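You operate a simulated robot arm through the tools that you are given. There is no shell and no other tool.

The job below is to be done with a simulated robot arm. You get a single attempt, and the scene is never put back.

JOB
Fit the red square battery in the square alarm and test it.
Fine: the grey one goes in the USED tub; shut the hatch, then press TEST once.
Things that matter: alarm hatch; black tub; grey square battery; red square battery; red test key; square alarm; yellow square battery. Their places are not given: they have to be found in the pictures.

Only the result counts: the job must be done as asked and must still hold three seconds after the hand-in. Knocking over, shifting, dropping, spilling or breaking anything else fails it.

ROBOT AND FRAMES
A 7-joint arm with a two-finger parallel gripper, fixed in place. Base frame: the origin is at the foot of the arm, x ahead of it, y to its left, z up; the work surface is at about z = 0.91. Lengths are in m, angles in degrees, forces in N, time in s.
With the tool pointing down near the work surface it reaches from about 0.28 to 0.64 m from the base axis. Its first joint turns from -166.0 to 166.0 degrees. Payload 1.57 kg.
Tool frame: the origin (TCP) lies between the finger pads and is the grasp point; the fingertips stand 0.03 m ahead of it; z points along the fingers, y is the line along which they close. Largest opening 0.08 m; finger width 0.017, thickness 0.012; the body of the gripper, 0.04 by 0.082 m, starts 0.08 m behind the TCP.
Orientation is that of the tool frame in the base frame, as [roll, pitch, yaw] about the fixed x, y, z axes, in that order (R = Rz(yaw) Ry(pitch) Rx(roll)). With the fingers straight down and closing along the base's y, the tool's x points along the base's -x, its y along +y and its z along -z.

CONTROLS
- The arm moves only by the tool step_arm. Its argument "plan" is a list of rows, each a list of 7 numbers: the shift along the tool's x, y, z in m, then the turn, a rotation vector about the tool's x, y, z in degrees, then the opening, from 0 (shut) to 1 (fully open). In form: [[dx, dy, dz, wx, wy, wz, claw], ...]. A call has 1 to 20 rows; each row is the pose to reach, as a shift and turn from the pose commanded when the call began, along the tool's axes at that moment. Each row takes 0.2 s and may step no farther than 0.05 m and 8.6 degrees from the row before; otherwise, or with a gripper value out of range, the whole call is refused. A pose out of reach is approached as far as the arm can. The call stops where the force on the tool passes 40 N (or 10 N more than at its start, if that is more) or the arm is blocked; 0.2 s more then pass. Each finger travels about 0.072 m/s and halts on what it meets, pressing with about 39 N; the grip force reading is that of the motor and also rises with nothing between the fingers. The clock runs only during rows and for 0.2 s after the last one: add rows that repeat a pose to give the fingers time. The reply holds the time, the measured pose of the TCP, the force on the tool along the base axes, the opening and the grip force, in the units named above and with some noise, with the torque about the TCP (base axes, N m) and any sound that the robot's microphone picked up.
- Cameras (640 x 400 px; columns grow to the right, rows downward): "scene" is fixed at [0.3984, 0.4989, 1.6589]; the picture's right is [-0.99, -0.15, 0.00], its down [-0.13, 0.88, -0.46] and it looks along [0.07, -0.46, -0.89] (base axes); focal length 341 px, centre (320, 200). "wrist" rides on the gripper at [0.072, -0.007, -0.122] in the tool frame; the picture's right is [0.09, 1.00, 0.00], its down [-0.84, 0.08, -0.54] and it looks along [-0.54, 0.05, 0.84] (tool axes); focal length 238 px, centre (320, 200).
- get_image(camera): a new picture of that camera. It takes no simulated time.
- move_column(by): slides the trunk up (or, below 0, down) by that many m; the arm rides with it, the base frame stays. It gives what a move gives, with no picture.
- measure_at(camera, pixels): for up to 12 pixels [column, row] of the newest picture of that camera ("zoom" is the newest enlarged one), the place [x, y, z] in the base frame of the surface seen there, good to about 0.002 m. It takes no simulated time.
- inspect(camera, box): a new picture of the part [left, top, right, bottom] of that camera's present view, enlarged. It takes no simulated time.
- sign_off(): hands the job in; it is judged then, once.

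Unless the task says otherwise, let go and move clear before handing in.

The tools are called as a command line: name --pt "numbers of a row" for each row, then --argument value for the rest, lists and objects as JSON in quotes. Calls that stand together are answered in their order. step_arm: Moves the arm, as the interface text tells. Its arguments: {"type":"object","properties":{"plan":{"type":"array"}},"required":["plan"]} The other tools are called the same way: move_column (by) slides the trunk up or down; get_image (camera) takes a picture; measure_at (camera, pixels) gives the place of the surface under pixels of a picture; inspect (camera, box) takes an enlarged picture of a part of a camera's view; sign_off () hands the job in.

At the start:

```text
t: 0.0
tcp_pos: [0.5812, 0.127, 1.2446]
orientation: [-180.0, 0.0, -180.0]
contact_force: [0.2, -0.2, 0.1]
wrist_torque: [0.01, 0.01, -0.03]
opening: 0.0797
finger_force: 0.0
trunk travel left (down, up): [-0.65, 0.34]
```

scene: 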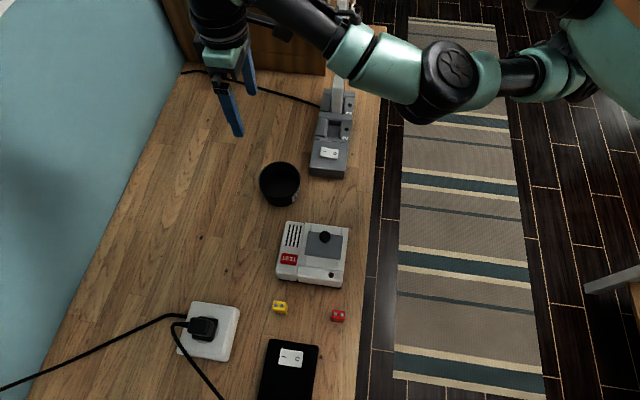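
wrist: 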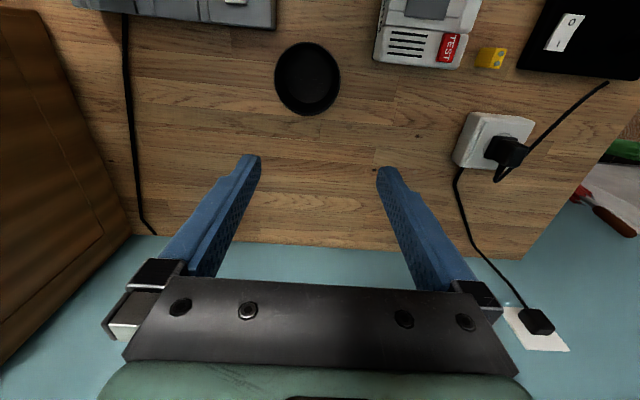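

The scene picture shows the alarm around (313,254) with a grey hatch and black knob at (325,237), the red TEST key at (288,259), the yellow battery at (280,307), the red battery at (338,316) and the black tub at (280,183). I'll enlarge these areas to see the details.

inspect --camera "scene" --box '[260, 205, 370, 335]'

inspect --camera "scene" --box '[230, 60, 390, 220]'

```text
3.08 times, centred on (315, 270) of scene
```

zoom: 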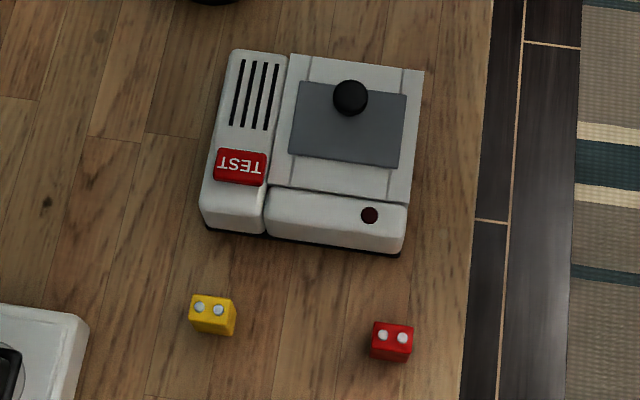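

```text
2.50 times, centred on (310, 140) of scene
```

zoom: 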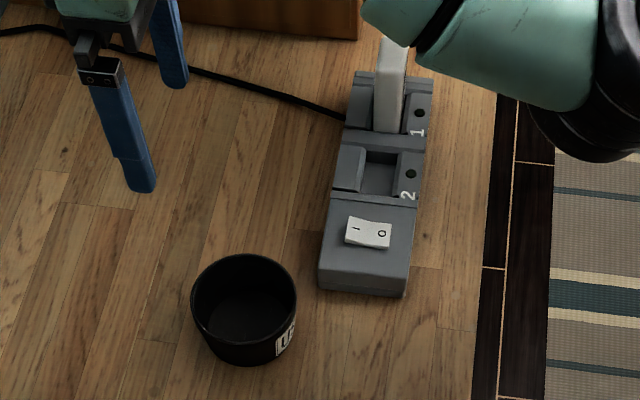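

The alarm has a grey hatch panel with a black knob near its tub-side edge, and side strips that could be slide rails. I'll take a tighter view of the alarm and measure it.

inspect --camera "scene" --box '[270, 215, 355, 290]'

measure_at --camera "scene" --pixels '[[325, 237], [310, 233], [342, 237], [308, 252], [338, 258], [288, 259], [290, 230], [320, 274], [280, 307], [338, 316], [280, 190], [350, 228]]'

```text
5.33 times, centred on (312, 252) of scene
```

zoom: 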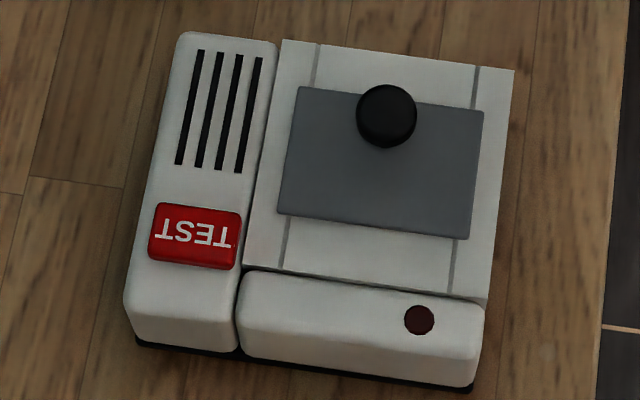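

```text
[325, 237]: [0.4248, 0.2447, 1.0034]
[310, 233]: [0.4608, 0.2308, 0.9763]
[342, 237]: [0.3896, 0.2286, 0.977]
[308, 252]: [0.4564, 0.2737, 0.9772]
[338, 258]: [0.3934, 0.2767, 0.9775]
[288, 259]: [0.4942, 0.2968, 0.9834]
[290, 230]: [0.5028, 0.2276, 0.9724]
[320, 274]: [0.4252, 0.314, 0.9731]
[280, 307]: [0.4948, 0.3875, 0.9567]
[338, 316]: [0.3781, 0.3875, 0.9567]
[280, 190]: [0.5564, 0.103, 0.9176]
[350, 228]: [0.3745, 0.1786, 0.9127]
```

The hatch panel top is at about z 0.977 and the knob top at about 1.003. I'll measure the zoomed details: the panel corners, the grooves, the alarm edges and the knob rim.

measure_at --camera "zoom" --pixels '[[302, 92], [480, 116], [282, 208], [462, 233], [300, 65], [490, 90], [264, 240], [465, 270], [285, 45], [510, 75], [250, 260], [482, 295]]'

measure_at --camera "zoom" --pixels '[[387, 108], [387, 92], [362, 112], [412, 112], [387, 143], [195, 235], [160, 210], [236, 220], [155, 250], [230, 258], [420, 318], [360, 260]]'

inspect --camera "scene" --box '[265, 295, 350, 330]'

```text
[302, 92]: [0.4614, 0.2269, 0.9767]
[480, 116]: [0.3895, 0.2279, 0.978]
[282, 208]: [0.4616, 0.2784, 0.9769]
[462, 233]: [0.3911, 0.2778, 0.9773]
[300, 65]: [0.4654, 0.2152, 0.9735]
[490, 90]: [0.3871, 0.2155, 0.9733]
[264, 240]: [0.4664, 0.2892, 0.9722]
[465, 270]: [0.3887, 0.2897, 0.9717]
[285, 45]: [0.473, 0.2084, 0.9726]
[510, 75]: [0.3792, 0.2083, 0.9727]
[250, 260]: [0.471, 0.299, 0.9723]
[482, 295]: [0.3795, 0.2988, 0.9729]
```

```text
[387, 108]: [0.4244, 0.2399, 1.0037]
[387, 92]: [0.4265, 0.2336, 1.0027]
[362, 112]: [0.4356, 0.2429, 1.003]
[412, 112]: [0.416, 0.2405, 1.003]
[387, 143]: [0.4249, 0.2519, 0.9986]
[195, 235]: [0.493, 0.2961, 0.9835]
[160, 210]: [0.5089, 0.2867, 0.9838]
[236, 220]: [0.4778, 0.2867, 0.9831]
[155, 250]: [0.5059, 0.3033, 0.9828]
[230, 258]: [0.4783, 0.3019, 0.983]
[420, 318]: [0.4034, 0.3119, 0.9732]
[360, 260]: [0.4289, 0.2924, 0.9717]
```

```text
7.53 times, centred on (308, 312) of scene
```

zoom: 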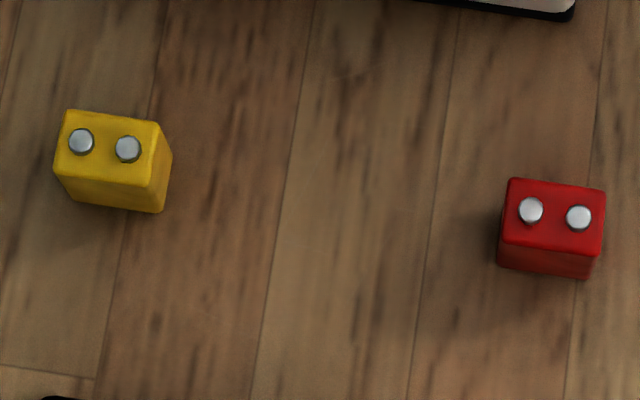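

The alarm is square to the base axes: the panel spans x 0.390–0.462, y 0.227–0.278, with the knob at about (0.425, 0.242). Next I'll measure the red battery's corners in this zoom.

measure_at --camera "zoom" --pixels '[[513, 184], [600, 193], [505, 240], [597, 250], [500, 262], [590, 275], [531, 208], [579, 216], [555, 215], [70, 118], [155, 127], [110, 160]]'

get_image --camera "wrist"

inspect --camera "wrist" --box '[360, 0, 520, 90]'

```text
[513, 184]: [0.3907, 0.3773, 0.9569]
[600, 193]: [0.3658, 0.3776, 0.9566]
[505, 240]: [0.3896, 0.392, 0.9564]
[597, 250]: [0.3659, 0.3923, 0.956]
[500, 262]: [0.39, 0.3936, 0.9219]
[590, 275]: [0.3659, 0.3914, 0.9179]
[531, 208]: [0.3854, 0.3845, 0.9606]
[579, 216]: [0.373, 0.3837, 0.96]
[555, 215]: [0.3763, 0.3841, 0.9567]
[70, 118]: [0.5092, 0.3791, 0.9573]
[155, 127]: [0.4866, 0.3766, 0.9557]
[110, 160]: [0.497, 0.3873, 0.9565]
```

```text
taken
```

wrist: 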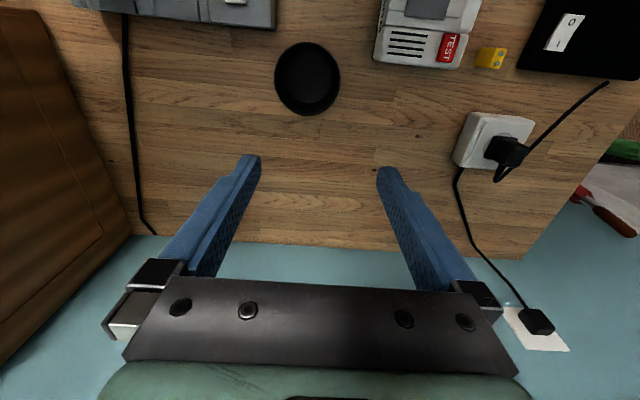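

```text
4.00 times, centred on (440, 45) of wrist
```

zoom: 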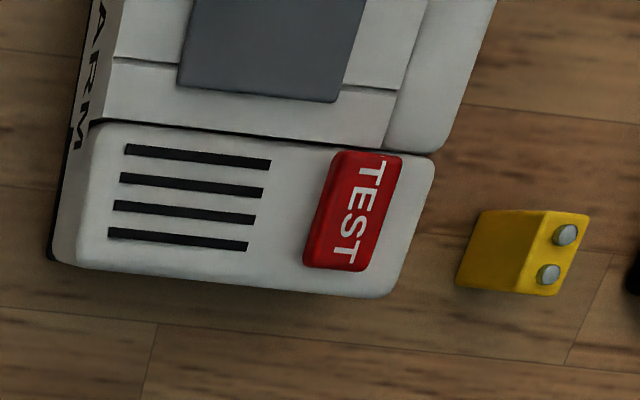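

The red battery is an upright 9 V block at about (0.378, 0.385), 26 mm along x, 17 mm along y and 45 mm tall. I'll move above the alarm and turn the tool 90° so the fingers close along base x, which suits either a sliding or a hinged hatch.

step_arm --pt "0.0125 0.009 0.008 0 0 -7.5 1" --pt "0.025 0.018 0.016 0 0 -15 1" --pt "0.0385 0.028 0.025 0 0 -22.5 1" --pt "0.052 0.038 0.033 0 0 -30 1" --pt "0.065 0.047 0.041 0 0 -37.5 1" --pt "0.078 0.057 0.05 0 0 -45 1" --pt "0.091 0.066 0.058 0 0 -52.5 1" --pt "0.104 0.076 0.066 0 0 -60 1" --pt "0.117 0.085 0.075 0 0 -67.5 1" --pt "0.13 0.095 0.083 0 0 -75 1" --pt "0.143 0.104 0.09 0 0 -82.5 1" --pt "0.1562 0.114 0.0946 0 0 -90 1" --pt "0.1562 0.114 0.0946 0 0 -90 1"

get_image --camera "wrist"

get_image --camera "scene"

```text
t: 2.8
tcp_pos: [0.425, 0.2411, 1.1491]
orientation: [-180.0, -0.1, -89.9]
contact_force: [0.3, -0.2, 0.0]
wrist_torque: [0.02, 0.03, -0.01]
opening: 0.0798
finger_force: 0.0
trunk travel left (down, up): [-0.65, 0.34]
```

```text
taken
```

wrist: 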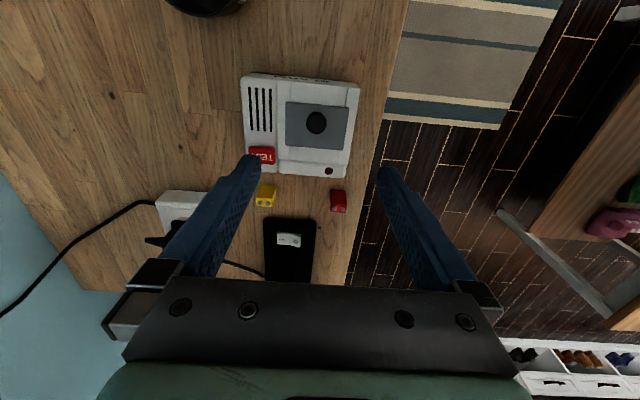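

```text
taken
```

scene: 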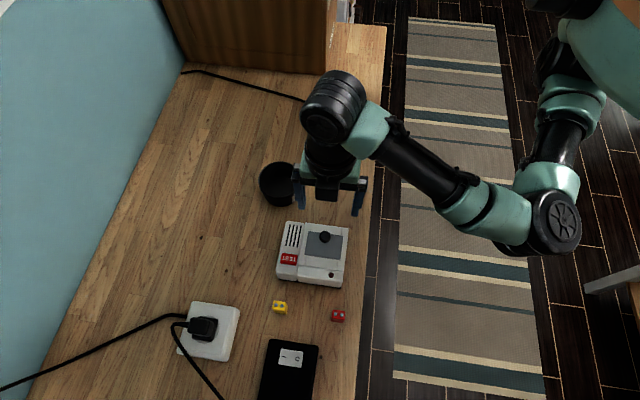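

The tool now closes along base x above the alarm, at (0.425, 0.241, 1.149). Before going down I'll enlarge the hatch in the wrist view around (315,125).

inspect --camera "wrist" --box '[230, 60, 370, 190]'

inspect --camera "scene" --box '[240, 140, 360, 220]'

```text
3.08 times, centred on (300, 125) of wrist
```

zoom: 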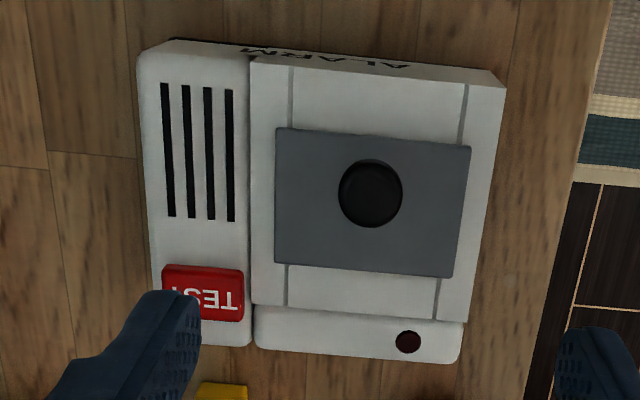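

```text
5.00 times, centred on (300, 180) of scene
```

zoom: 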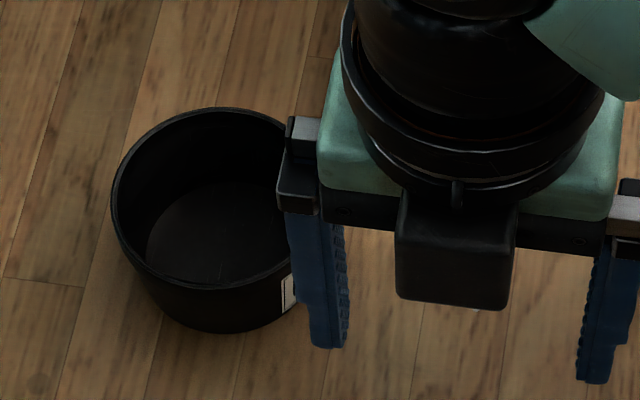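

The wrist zoom shows the panel sitting between two seams, with the knob near (370,193) of that zoom. I'll measure the knob and panel from this side too.

measure_at --camera "wrist" --pixels '[[316, 122], [316, 115], [316, 130], [307, 122], [326, 122], [316, 104], [316, 146], [288, 120], [347, 125]]'

measure_at --camera "zoom" --pixels '[[200, 115], [115, 190], [140, 255], [200, 285], [220, 220], [170, 230], [270, 125], [250, 300]]'

```text
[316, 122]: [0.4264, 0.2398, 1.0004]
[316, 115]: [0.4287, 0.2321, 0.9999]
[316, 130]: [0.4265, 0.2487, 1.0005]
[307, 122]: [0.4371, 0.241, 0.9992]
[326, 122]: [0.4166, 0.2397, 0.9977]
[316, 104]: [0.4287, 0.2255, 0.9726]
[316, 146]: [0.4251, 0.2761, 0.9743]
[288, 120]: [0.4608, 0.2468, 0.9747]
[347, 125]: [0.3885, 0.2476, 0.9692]
```

```text
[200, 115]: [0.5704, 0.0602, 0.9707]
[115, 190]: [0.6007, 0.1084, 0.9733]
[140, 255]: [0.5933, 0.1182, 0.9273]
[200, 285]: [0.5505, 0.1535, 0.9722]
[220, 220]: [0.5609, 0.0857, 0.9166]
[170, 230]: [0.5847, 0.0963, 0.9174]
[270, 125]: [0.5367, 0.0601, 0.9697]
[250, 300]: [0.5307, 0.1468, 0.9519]
```

The knob centre comes out at about (0.426, 0.2405) with its top at 1.003, and the tub is centred near (0.556, 0.107) with its rim at 0.973. I'll narrow the fingers, go down around the knob and close on it.

step_arm --pt "0.0006 -0.0012 0.03 0 0 0 0.6" --pt "0.0006 -0.0012 0.06 0 0 0 0.6" --pt "0.0006 -0.0012 0.09 0 0 0 0.6" --pt "0.0006 -0.0012 0.115 0 0 0 0.6" --pt "0.0006 -0.0012 0.13 0 0 0 0.6" --pt "0.0006 -0.0012 0.137 0 0 0 0.6" --pt "0.0006 -0.0012 0.137 0 0 0 0.6"

get_image --camera "wrist"

inspect --camera "scene" --box '[270, 180, 390, 290]'

```text
t: 4.4
tcp_pos: [0.4246, 0.2404, 1.0115]
orientation: [179.9, 0.0, -90.0]
contact_force: [-0.1, 0.1, -0.4]
wrist_torque: [-0.02, 0.0, -0.01]
opening: 0.048
finger_force: 0.0
trunk travel left (down, up): [-0.65, 0.34]
```

```text
taken
```

wrist: 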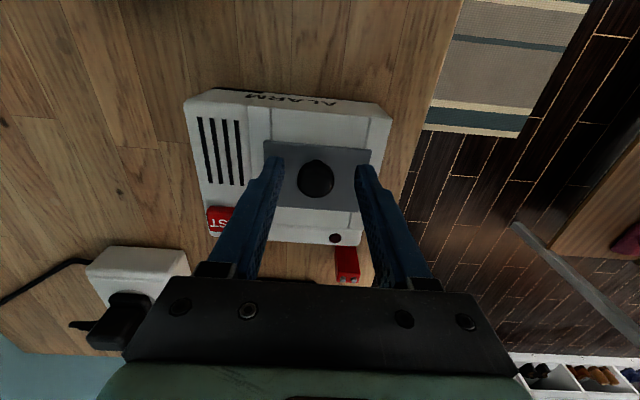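

```text
3.64 times, centred on (330, 235) of scene
```

zoom: 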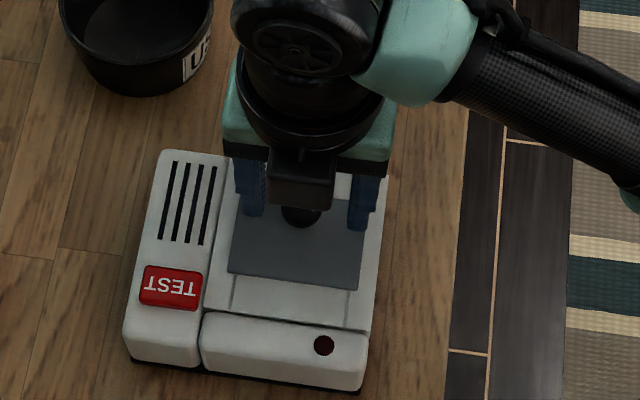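

The fingers straddle the knob at wrist pixel (316,180) with no contact force. I'll close on it.

step_arm --pt "0 0 0 0 0 0 0.4" --pt "0 0 0 0 0 0 0.3" --pt "0 0 0 0 0 0 0.15" --pt "0 0 0 0 0 0 0.15"

get_image --camera "wrist"

```text
t: 5.4
tcp_pos: [0.4267, 0.2401, 1.0115]
orientation: [-179.8, 0.0, -90.0]
contact_force: [5.7, -0.6, 1.7]
wrist_torque: [-0.06, -0.13, -0.03]
opening: 0.023
finger_force: 35.4
trunk travel left (down, up): [-0.65, 0.34]
```

```text
taken
```

wrist: 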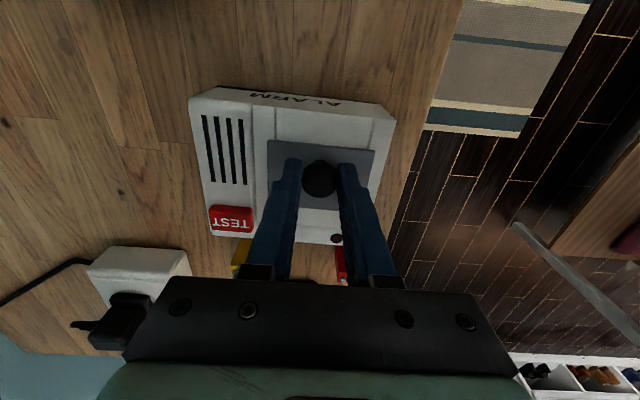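

The fingers hold the knob: the opening is 23 mm and the grip force 35 N. The knob sits toward the −y edge, which suggests a hinge on the +y edge, so I'll test with a tiny lift of 3 mm and read the force.

step_arm --pt "0 0 -0.001 0 0 0 0.15" --pt "0 0 -0.002 0 0 0 0.15" --pt "0 0 -0.003 0 0 0 0.15"

inspect --camera "wrist" --box '[180, 80, 420, 250]'

inspect --camera "scene" --box '[270, 200, 360, 290]'

```text
t: 6.2
tcp_pos: [0.4256, 0.2409, 1.0141]
orientation: [179.9, 0.0, -90.0]
contact_force: [0.5, -0.6, -5.2]
wrist_torque: [-0.16, 0.14, 0.03]
opening: 0.023
finger_force: 35.2
trunk travel left (down, up): [-0.65, 0.34]
```

```text
2.35 times, centred on (300, 165) of wrist
```

zoom: 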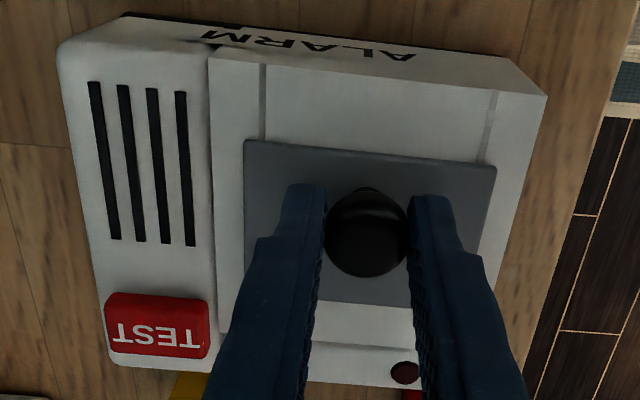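

```text
4.44 times, centred on (315, 245) of scene
```

zoom: 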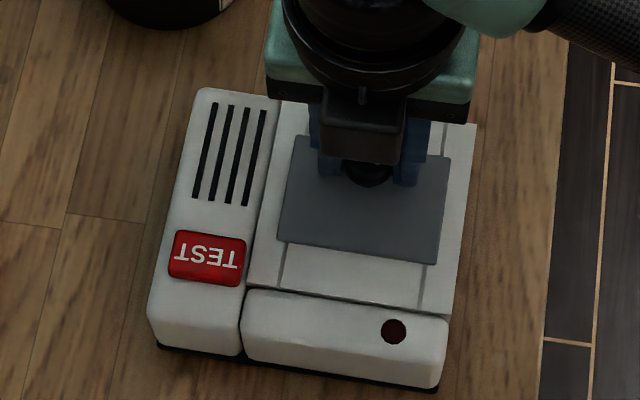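

The lift met only 5 N, so something may have moved. I'll measure the panel edges to see whether it tilted.

measure_at --camera "zoom" --pixels '[[299, 146], [440, 165], [300, 180], [430, 205], [285, 230], [428, 252], [360, 240], [262, 200], [460, 215], [205, 255]]'

get_image --camera "wrist"

measure_at --camera "wrist" --pixels '[[270, 143], [330, 146], [372, 153], [272, 200], [305, 115], [230, 125]]'

```text
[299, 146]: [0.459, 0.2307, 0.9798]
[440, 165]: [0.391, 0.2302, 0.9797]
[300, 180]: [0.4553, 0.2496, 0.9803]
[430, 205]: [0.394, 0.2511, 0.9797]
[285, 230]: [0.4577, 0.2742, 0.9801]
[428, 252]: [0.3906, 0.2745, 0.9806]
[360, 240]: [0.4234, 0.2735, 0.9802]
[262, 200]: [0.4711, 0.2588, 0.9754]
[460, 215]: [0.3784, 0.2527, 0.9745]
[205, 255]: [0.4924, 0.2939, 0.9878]
```

```text
taken
```

wrist: 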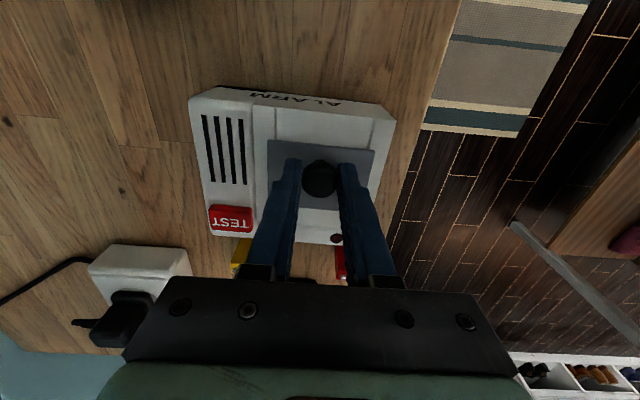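

```text
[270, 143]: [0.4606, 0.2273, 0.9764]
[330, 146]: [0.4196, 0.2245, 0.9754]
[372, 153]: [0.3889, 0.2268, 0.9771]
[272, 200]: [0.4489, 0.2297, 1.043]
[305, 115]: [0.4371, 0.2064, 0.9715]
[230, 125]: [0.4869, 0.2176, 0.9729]
```

The panel (0.980), the body (0.975) and the TEST key (0.988) all rose together, so the whole alarm came up 3 mm with the hatch. It isn't a lift-up hatch, so I'll lower it straight back before trying to slide.

step_arm --pt "0 0 0.001 0 0 0 0.15" --pt "0 0 0.002 0 0 0 0.15" --pt "0 0 0.003 0 0 0 0.15" --pt "0 0 0.003 0 0 0 0.15"

inspect --camera "scene" --box '[270, 200, 360, 290]'

```text
t: 7.2
tcp_pos: [0.4271, 0.2402, 1.0114]
orientation: [-179.9, -0.1, -90.0]
contact_force: [-0.2, 0.3, -3.4]
wrist_torque: [-0.02, 0.0, 0.02]
opening: 0.0229
finger_force: 35.0
trunk travel left (down, up): [-0.65, 0.34]
```

```text
4.44 times, centred on (315, 245) of scene
```

zoom: 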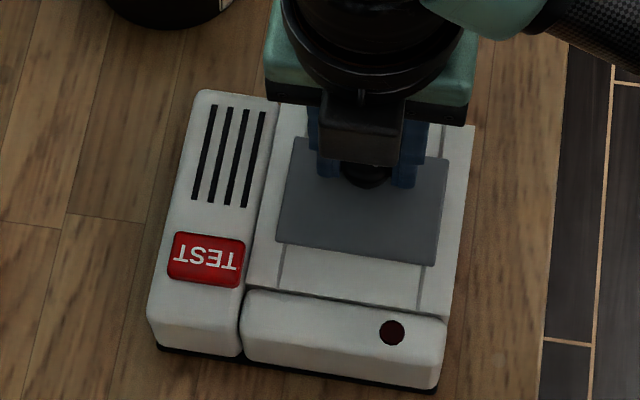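

The force still reads −3.4 N, so I'm carrying part of the weight. I'll go down 1 mm more, then try a gentle 3 mm slide toward −y and see whether the panel moves relative to the body.

step_arm --pt "0 0 0.001 0 0 0 0.15" --pt "0 0 0.0015 0 0 0 0.15" --pt "0.001 0 0.0015 0 0 0 0.15" --pt "0.002 0 0.0015 0 0 0 0.15" --pt "0.003 0 0.0015 0 0 0 0.15"

inspect --camera "scene" --box '[270, 200, 360, 290]'

```text
t: 8.4
tcp_pos: [0.4264, 0.2356, 1.0108]
orientation: [-179.7, 0.0, -90.0]
contact_force: [3.7, 0.3, 8.8]
wrist_torque: [-0.14, -0.05, 0.01]
opening: 0.0228
finger_force: 35.3
trunk travel left (down, up): [-0.65, 0.34]
```

```text
4.44 times, centred on (315, 245) of scene
```

zoom: 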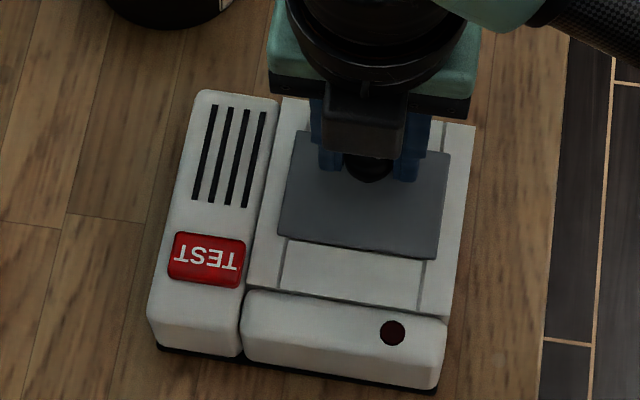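

The panel's −y edge moved from row 140 to row 131 in the zoom while the body stayed put, so the hatch slides toward −y. I'll keep sliding in small steps with a little less downward push.

step_arm --pt "0.001 0 -0.0007 0 0 0 0.15" --pt "0.003 0 -0.0007 0 0 0 0.15" --pt "0.005 0 -0.0007 0 0 0 0.15" --pt "0.007 0 -0.0007 0 0 0 0.15" --pt "0.009 0 -0.0007 0 0 0 0.15" --pt "0.012 0 -0.0007 0 0 0 0.15"

inspect --camera "scene" --box '[270, 200, 360, 290]'

```text
t: 9.8
tcp_pos: [0.4252, 0.2243, 1.0113]
orientation: [179.9, 0.0, -90.0]
contact_force: [3.2, 0.6, 2.5]
wrist_torque: [0.23, -0.08, 0.04]
opening: 0.023
finger_force: 35.5
trunk travel left (down, up): [-0.65, 0.34]
```

```text
4.44 times, centred on (315, 245) of scene
```

zoom: 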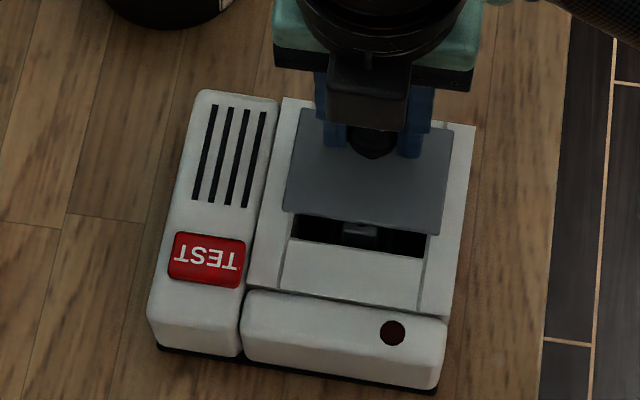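

The hatch is opening: a dark compartment shows at (360,235) in the zoom and the alarm hasn't moved. I'll keep sliding toward −y.

step_arm --pt "0.002 0 0 0 0 0 0.15" --pt "0.005 0 0 0 0 0 0.15" --pt "0.008 0 0 0 0 0 0.15" --pt "0.011 0 0 0 0 0 0.15" --pt "0.014 0 0 0 0 0 0.15" --pt "0.017 0 0 0 0 0 0.15"

inspect --camera "scene" --box '[270, 200, 360, 290]'

```text
t: 11.2
tcp_pos: [0.4249, 0.2096, 1.0112]
orientation: [179.9, 0.0, -89.9]
contact_force: [-1.7, 0.3, -0.2]
wrist_torque: [-0.02, 0.04, 0.02]
opening: 0.0228
finger_force: 35.9
trunk travel left (down, up): [-0.65, 0.34]
```

```text
4.44 times, centred on (315, 245) of scene
```

zoom: 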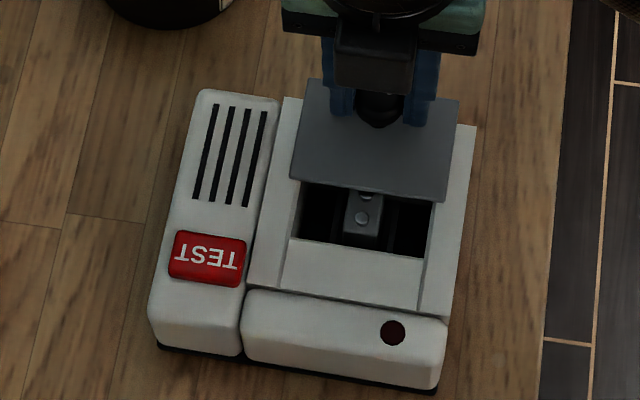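

A grey upright battery with its terminals lined up along y is appearing at (362,215). I'll keep opening.

step_arm --pt "0.002 0 0 0 0 0 0.15" --pt "0.005 0 0 0 0 0 0.15" --pt "0.008 0 0 0 0 0 0.15" --pt "0.011 0 0 0 0 0 0.15" --pt "0.014 0 0 0 0 0 0.15"

inspect --camera "scene" --box '[270, 200, 360, 290]'

```text
t: 12.4
tcp_pos: [0.4263, 0.1937, 1.0115]
orientation: [-179.9, -0.1, -89.9]
contact_force: [2.2, -0.1, -1.6]
wrist_torque: [-0.08, -0.06, 0.07]
opening: 0.023
finger_force: 35.1
trunk travel left (down, up): [-0.65, 0.34]
```

```text
4.44 times, centred on (315, 245) of scene
```

zoom: 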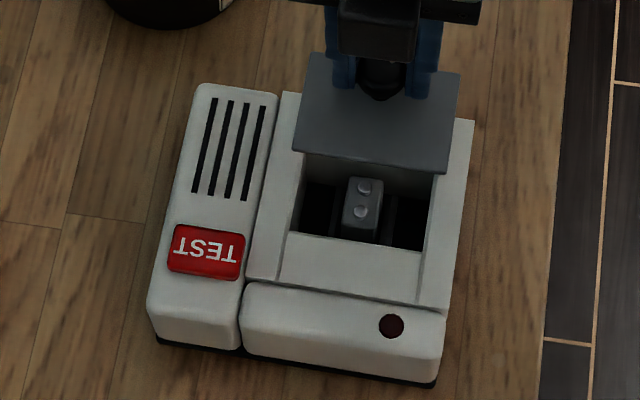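

The alarm body itself shifted about 2–3 mm toward −y on the last step (TEST went from row 258 to 251), so the hatch has reached its end stop. The grey battery is fully exposed, so I'll release the knob and rise.

step_arm --pt "-0.001 0 0 0 0 0 0.3" --pt "-0.001 0 0 0 0 0 0.45" --pt "-0.001 0 0 0 0 0 0.6" --pt "-0.001 0 0 0 0 0 0.6" --pt "-0.001 0 -0.03 0 0 0 0.6" --pt "-0.001 0 -0.06 0 0 0 0.6" --pt "-0.001 0 -0.1 0 0 0 0.6" --pt "-0.001 0 -0.13 0 0 0 0.6"

get_image --camera "wrist"

inspect --camera "scene" --box '[270, 200, 360, 290]'

```text
t: 14.2
tcp_pos: [0.4254, 0.1944, 1.1417]
orientation: [180.0, 0.1, -90.0]
contact_force: [0.3, -0.6, 0.3]
wrist_torque: [0.0, -0.05, 0.02]
opening: 0.0481
finger_force: 0.0
trunk travel left (down, up): [-0.65, 0.34]
```

```text
taken
```

wrist: 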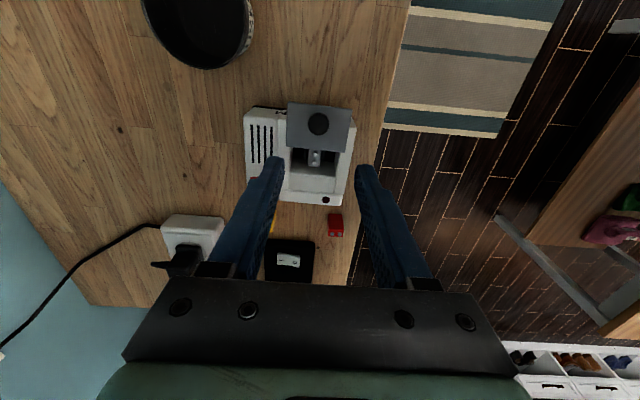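

```text
4.44 times, centred on (315, 245) of scene
```

zoom: 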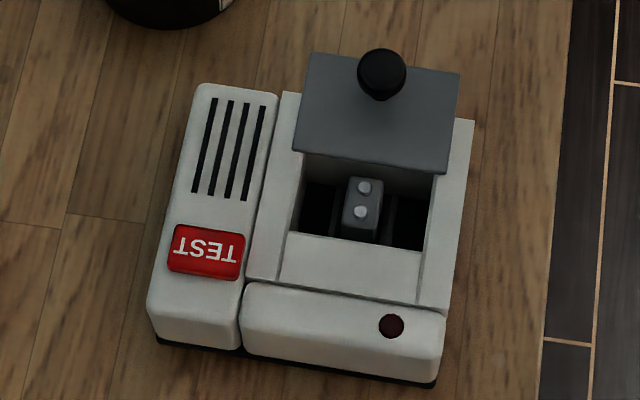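

The hatch stayed open after I let go. I'll look at the compartment from both cameras and measure the grey battery.

inspect --camera "wrist" --box '[270, 90, 370, 210]'

inspect --camera "scene" --box '[305, 225, 350, 265]'

```text
3.33 times, centred on (320, 150) of wrist
```

zoom: 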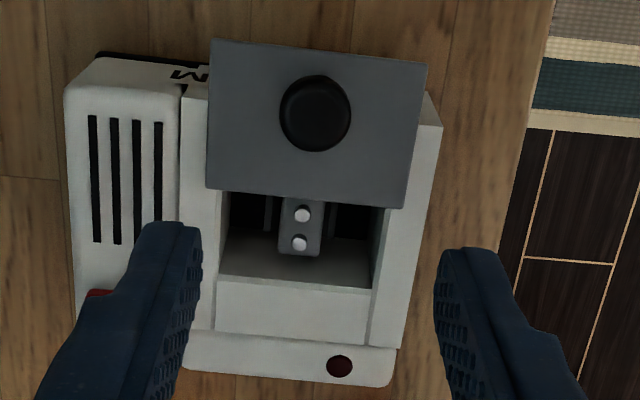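

```text
10.00 times, centred on (328, 245) of scene
```

zoom: 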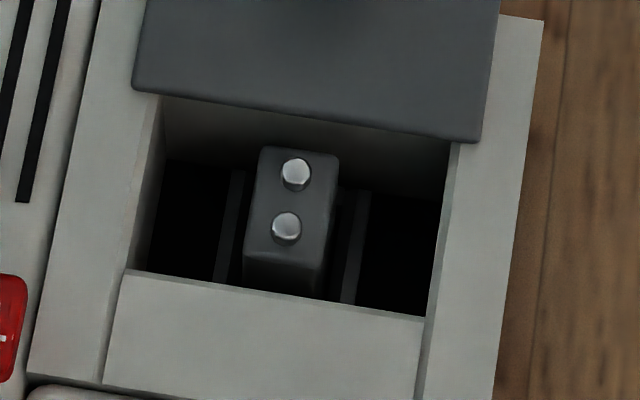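

measure_at --camera "zoom" --pixels '[[264, 152], [334, 160], [250, 248], [322, 262], [300, 200], [295, 172], [287, 227], [160, 104], [450, 145], [128, 268], [428, 315], [235, 230]]'

measure_at --camera "zoom" --pixels '[[360, 250], [180, 220], [400, 250], [250, 280], [310, 292], [345, 300], [300, 100], [300, 140], [240, 180], [365, 195], [150, 200], [435, 230]]'

```text
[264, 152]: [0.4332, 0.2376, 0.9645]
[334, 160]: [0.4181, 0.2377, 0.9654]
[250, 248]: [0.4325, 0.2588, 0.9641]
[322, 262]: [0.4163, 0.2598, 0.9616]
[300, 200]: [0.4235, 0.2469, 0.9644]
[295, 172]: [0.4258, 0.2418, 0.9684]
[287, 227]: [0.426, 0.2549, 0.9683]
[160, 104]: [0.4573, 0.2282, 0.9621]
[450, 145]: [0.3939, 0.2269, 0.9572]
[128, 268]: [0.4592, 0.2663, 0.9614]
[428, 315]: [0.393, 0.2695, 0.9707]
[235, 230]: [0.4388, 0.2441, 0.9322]
```

```text
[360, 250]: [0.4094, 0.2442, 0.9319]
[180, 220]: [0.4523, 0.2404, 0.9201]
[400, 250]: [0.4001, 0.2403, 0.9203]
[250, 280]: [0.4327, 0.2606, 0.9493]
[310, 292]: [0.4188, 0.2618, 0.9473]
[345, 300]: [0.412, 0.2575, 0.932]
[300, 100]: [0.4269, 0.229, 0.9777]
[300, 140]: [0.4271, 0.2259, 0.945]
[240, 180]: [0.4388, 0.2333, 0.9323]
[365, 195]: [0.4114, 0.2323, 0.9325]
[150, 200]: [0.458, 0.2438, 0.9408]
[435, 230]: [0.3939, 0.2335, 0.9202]
```

The grey battery stands at about (0.4252, 0.2485) with its top at z 0.9645, inside a hole spanning x 0.394–0.458, y 0.227–0.268. Low ribs at z 0.932 flank it at x 0.411 and 0.439. I'll hover above it with about 29 mm opening and check alignment before descending.

step_arm --pt "-0.02 0.001 0.0 0 0 0 0.36" --pt "-0.04 0.001 0.02 0 0 0 0.36" --pt "-0.053 0.001 0.05 0 0 0 0.36" --pt "-0.053 0.001 0.08 0 0 0 0.36" --pt "-0.053 0.001 0.11 0 0 0 0.36" --pt "-0.053 0.001 0.13 0 0 0 0.36" --pt "-0.053 0.001 0.13 0 0 0 0.36"

inspect --camera "wrist" --box '[240, 90, 400, 210]'

inspect --camera "scene" --box '[285, 205, 365, 285]'

```text
t: 15.8
tcp_pos: [0.4245, 0.2496, 1.0123]
orientation: [-179.9, 0.0, -89.9]
contact_force: [0.7, -0.6, -0.2]
wrist_torque: [-0.03, 0.0, 0.0]
opening: 0.0289
finger_force: 0.0
trunk travel left (down, up): [-0.65, 0.34]
```

```text
3.33 times, centred on (320, 150) of wrist
```

zoom: 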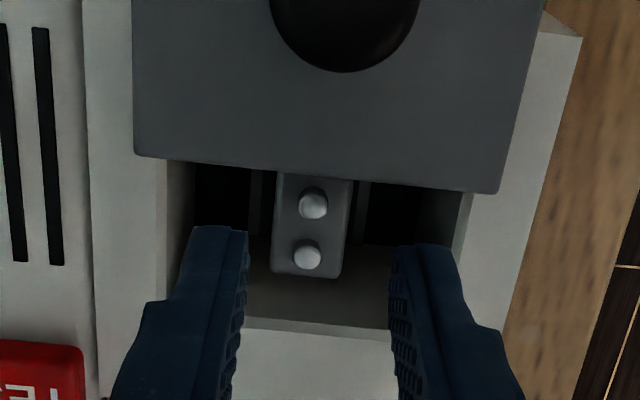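

```text
5.00 times, centred on (325, 245) of scene
```

zoom: 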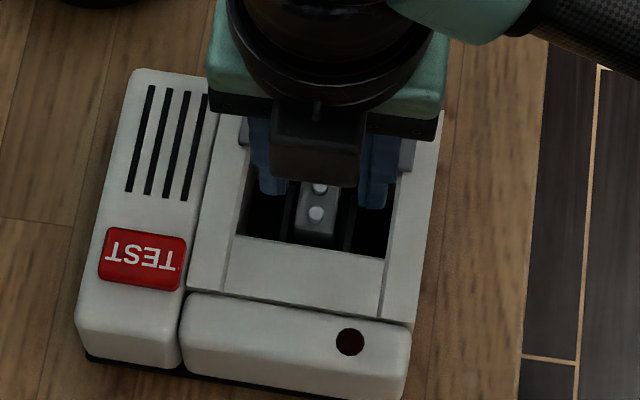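

The fingers straddle the battery in both views, though both suggest it sits about 2 mm toward +x of the finger midline. I'll correct that and descend slowly, keeping the fingertips above the ribs.

step_arm --pt "0.001 -0.0018 0.008 0 0 0 0.36" --pt "0.001 -0.0018 0.018 0 0 0 0.36" --pt "0.001 -0.0018 0.028 0 0 0 0.36" --pt "0.001 -0.0018 0.037 0 0 0 0.36" --pt "0.001 -0.0018 0.0455 0 0 0 0.36" --pt "0.001 -0.0018 0.0455 0 0 0 0.36"

inspect --camera "wrist" --box '[240, 90, 400, 210]'

inspect --camera "scene" --box '[285, 205, 365, 285]'

```text
t: 17.2
tcp_pos: [0.4259, 0.2471, 0.9646]
orientation: [180.0, 0.0, -89.9]
contact_force: [0.3, -0.4, -0.2]
wrist_torque: [-0.01, 0.0, 0.0]
opening: 0.0288
finger_force: 0.1
trunk travel left (down, up): [-0.65, 0.34]
```

```text
3.33 times, centred on (320, 150) of wrist
```

zoom: 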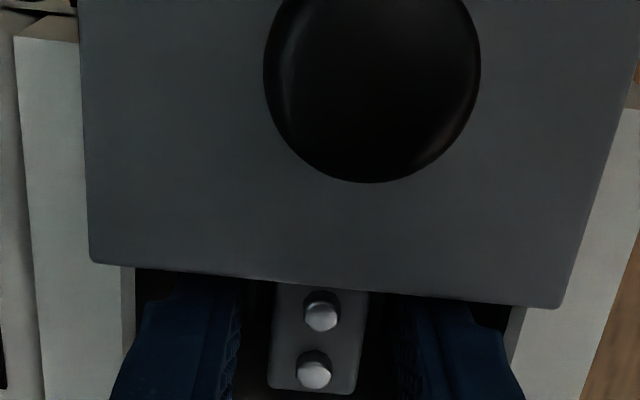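

```text
5.00 times, centred on (325, 245) of scene
```

zoom: 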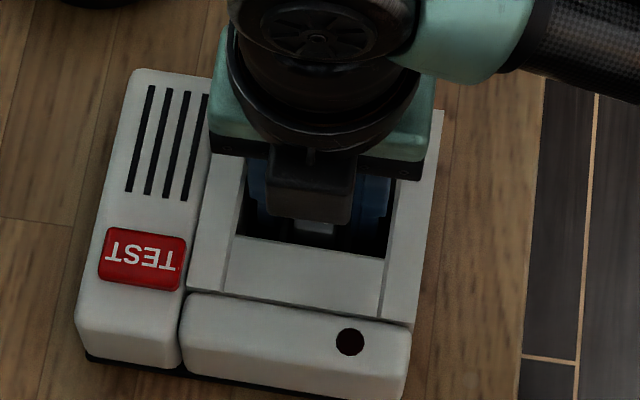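

The battery is centred between the fingers in the wrist view and nothing is touching. I'll close on it.

step_arm --pt "0 0 0 0 0 0 0.28" --pt "0 0 0 0 0 0 0.2" --pt "0 0 0 0 0 0 0.1" --pt "0 0 0 0 0 0 0.1"

```text
t: 18.2
tcp_pos: [0.4273, 0.2473, 0.9657]
orientation: [-179.9, 0.0, -90.1]
contact_force: [0.9, 1.0, -0.1]
wrist_torque: [0.01, -0.03, -0.27]
opening: 0.0166
finger_force: 32.0
trunk travel left (down, up): [-0.65, 0.34]
```

The grip closed on the battery at 16.6 mm. I'll lift straight up in small steps and watch the force.

step_arm --pt "0 0 -0.003 0 0 0 0.1" --pt "0 0 -0.008 0 0 0 0.1" --pt "0 0 -0.014 0 0 0 0.1" --pt "0 0 -0.022 0 0 0 0.1" --pt "0 0 -0.03 0 0 0 0.1"

inspect --camera "wrist" --box '[240, 90, 400, 210]'

inspect --camera "scene" --box '[285, 205, 365, 285]'

```text
t: 19.4
tcp_pos: [0.4259, 0.2468, 0.9956]
orientation: [180.0, 0.0, -89.9]
contact_force: [-0.1, -0.9, -0.9]
wrist_torque: [-0.01, -0.03, 0.0]
opening: 0.0162
finger_force: 32.0
trunk travel left (down, up): [-0.65, 0.34]
```

```text
3.33 times, centred on (320, 150) of wrist
```

zoom: 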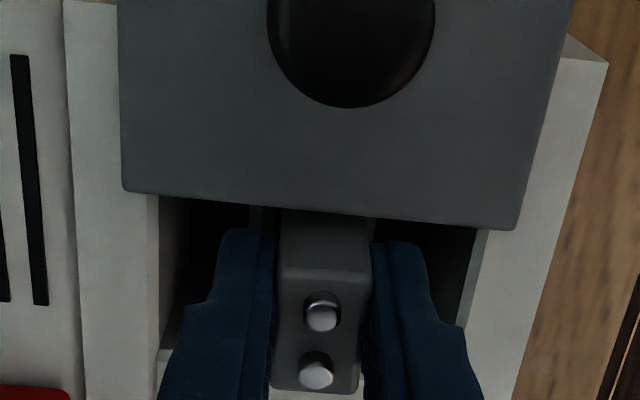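

```text
5.00 times, centred on (325, 245) of scene
```

zoom: 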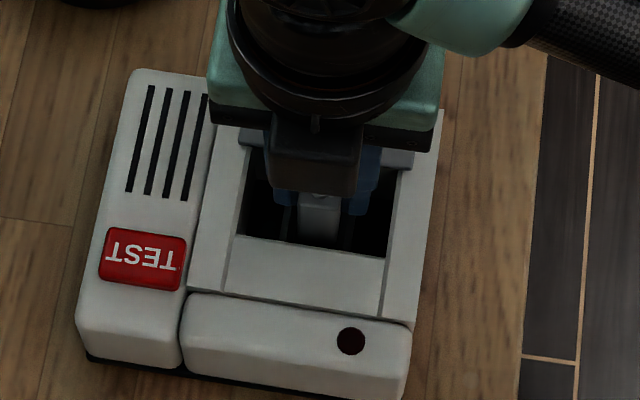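

The grey battery is out of the slot and held firmly. I'll raise it clear of the knob and carry it over the tub.

step_arm --pt "0 0 -0.02 0 0 0 0.1" --pt "0 0 -0.045 0 0 0 0.1" --pt "0 0 -0.07 0 0 0 0.1" --pt "0 0 -0.095 0 0 0 0.1" --pt "0.02 -0.018 -0.1 0 0 0 0.1" --pt "0.045 -0.04 -0.1 0 0 0 0.1" --pt "0.07 -0.063 -0.1 0 0 0 0.1" --pt "0.095 -0.085 -0.1 0 0 0 0.1" --pt "0.12 -0.107 -0.1 0 0 0 0.1" --pt "0.1415 -0.127 -0.1 0 0 0 0.1" --pt "0.1415 -0.127 -0.1 0 0 0 0.1"

get_image --camera "wrist"

get_image --camera "scene"

```text
t: 21.8
tcp_pos: [0.5532, 0.1059, 1.0962]
orientation: [-180.0, 0.0, -90.0]
contact_force: [0.2, -0.6, -0.4]
wrist_torque: [0.02, -0.01, 0.0]
opening: 0.0162
finger_force: 31.9
trunk travel left (down, up): [-0.65, 0.34]
```

```text
taken
```

wrist: 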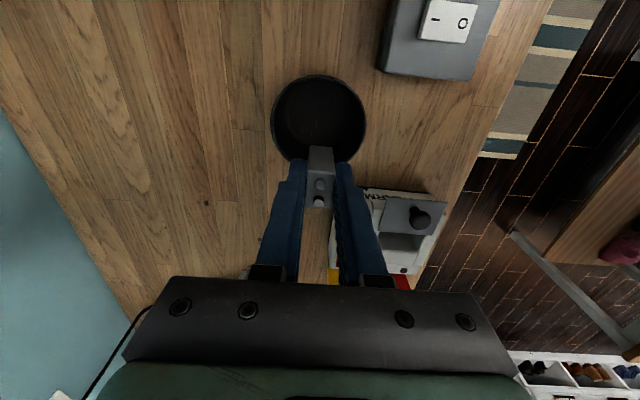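

```text
taken
```

scene: 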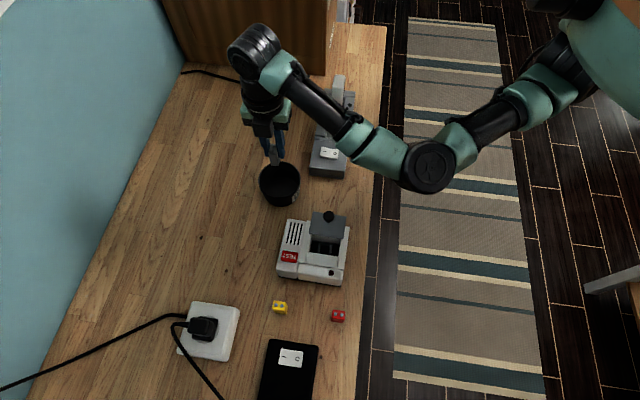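

The battery hangs over the tub. The wrist view puts the tub centre near (319,118), which may be a little further toward −y than I estimated, so I'll measure the rim from both cameras.

measure_at --camera "wrist" --pixels '[[273, 110], [366, 115], [320, 77], [284, 150], [356, 150], [300, 120], [340, 120], [319, 95], [288, 90], [352, 90]]'

inspect --camera "scene" --box '[240, 130, 320, 220]'

```text
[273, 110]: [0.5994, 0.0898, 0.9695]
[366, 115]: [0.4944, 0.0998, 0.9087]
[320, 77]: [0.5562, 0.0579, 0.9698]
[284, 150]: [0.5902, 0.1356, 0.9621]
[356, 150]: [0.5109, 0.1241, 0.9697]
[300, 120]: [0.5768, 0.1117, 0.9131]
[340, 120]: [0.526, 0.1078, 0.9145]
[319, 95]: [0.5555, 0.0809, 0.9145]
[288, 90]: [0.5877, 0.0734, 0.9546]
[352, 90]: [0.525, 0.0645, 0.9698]
```

```text
4.44 times, centred on (280, 175) of scene
```

zoom: 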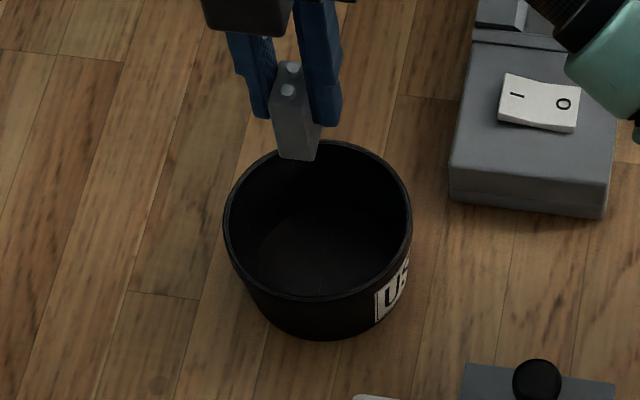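

The rim points fit a circle centred at (0.555, 0.105) with radius 0.047, so the battery is well centred. I'll lower it to just above the tub floor and release.

step_arm --pt "0 -0.001 0.03 0 0 0 0.1" --pt "0 -0.001 0.06 0 0 0 0.1" --pt "0 -0.001 0.09 0 0 0 0.1" --pt "0 -0.001 0.11 0 0 0 0.1" --pt "0 -0.001 0.122 0 0 0 0.1" --pt "0 -0.001 0.13 0 0 0 0.1" --pt "0 -0.001 0.13 0 0 0 0.1"

inspect --camera "wrist" --box '[220, 60, 420, 240]'

inspect --camera "scene" --box '[240, 130, 320, 220]'

```text
t: 23.4
tcp_pos: [0.5537, 0.1058, 0.9659]
orientation: [-180.0, 0.0, -90.0]
contact_force: [-0.1, 0.0, -1.0]
wrist_torque: [-0.04, -0.01, -0.02]
opening: 0.0164
finger_force: 31.4
trunk travel left (down, up): [-0.65, 0.34]
```

```text
2.22 times, centred on (320, 150) of wrist
```

zoom: 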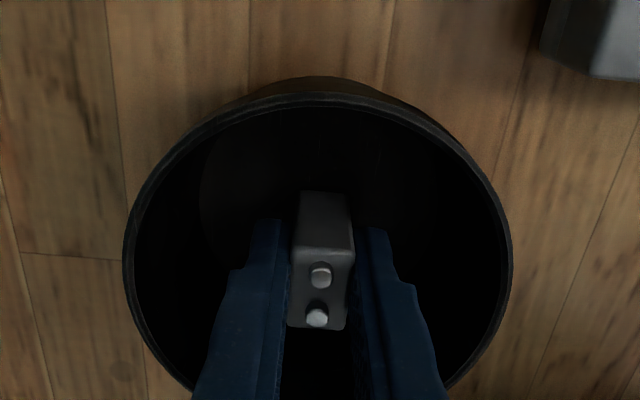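

```text
4.44 times, centred on (280, 175) of scene
```

zoom: 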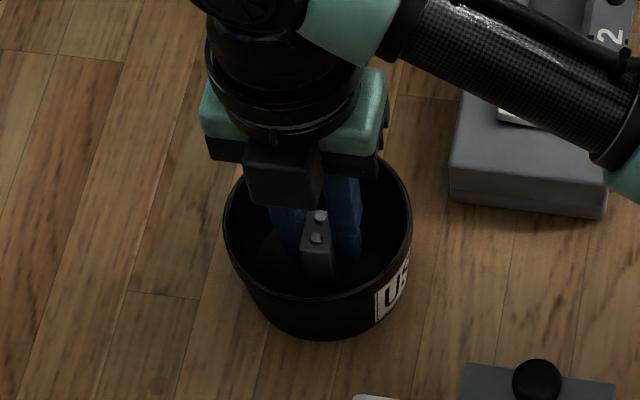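

The battery is well inside the tub, just above the floor. I'll go down another 3 mm, open, and rise straight out.

step_arm --pt "0 0 0.0015 0 0 0 0.1" --pt "0 0 0.003 0 0 0 0.1" --pt "0 0 0.003 0 0 0 0.25" --pt "0 0 0.003 0 0 0 0.4" --pt "0 0 0.003 0 0 0 0.4" --pt "0 0 -0.02 0 0 0 0.4" --pt "0 0 -0.05 0 0 0 0.4" --pt "0 0 -0.09 0 0 0 0.4" --pt "0 0 -0.13 0 0 0 0.4"

inspect --camera "wrist" --box '[220, 40, 420, 220]'

get_image --camera "scene"

```text
t: 25.4
tcp_pos: [0.5526, 0.1071, 1.0969]
orientation: [179.9, 0.0, -90.0]
contact_force: [-0.2, 0.4, -0.5]
wrist_torque: [-0.02, -0.03, 0.01]
opening: 0.0322
finger_force: 0.1
trunk travel left (down, up): [-0.65, 0.34]
```

```text
2.22 times, centred on (320, 130) of wrist
```

zoom: 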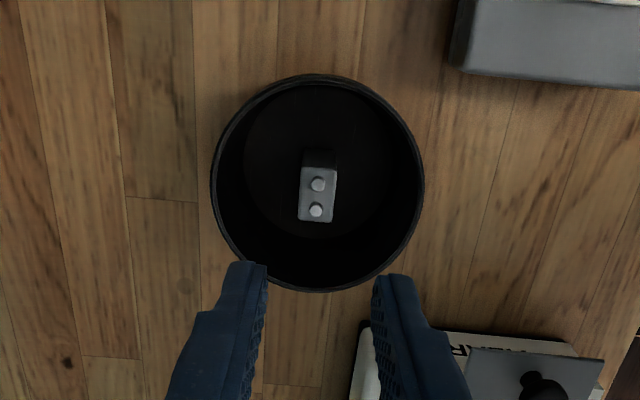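

```text
taken
```

scene: 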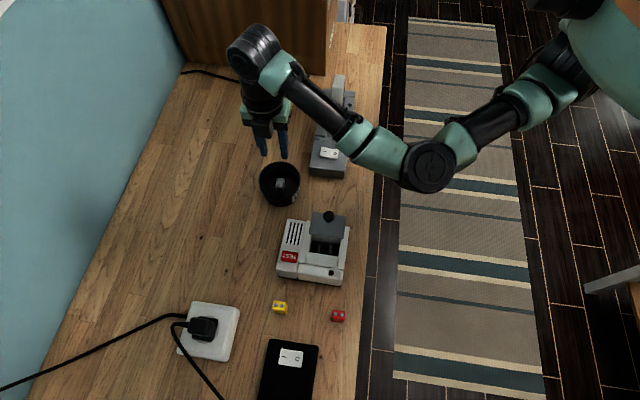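

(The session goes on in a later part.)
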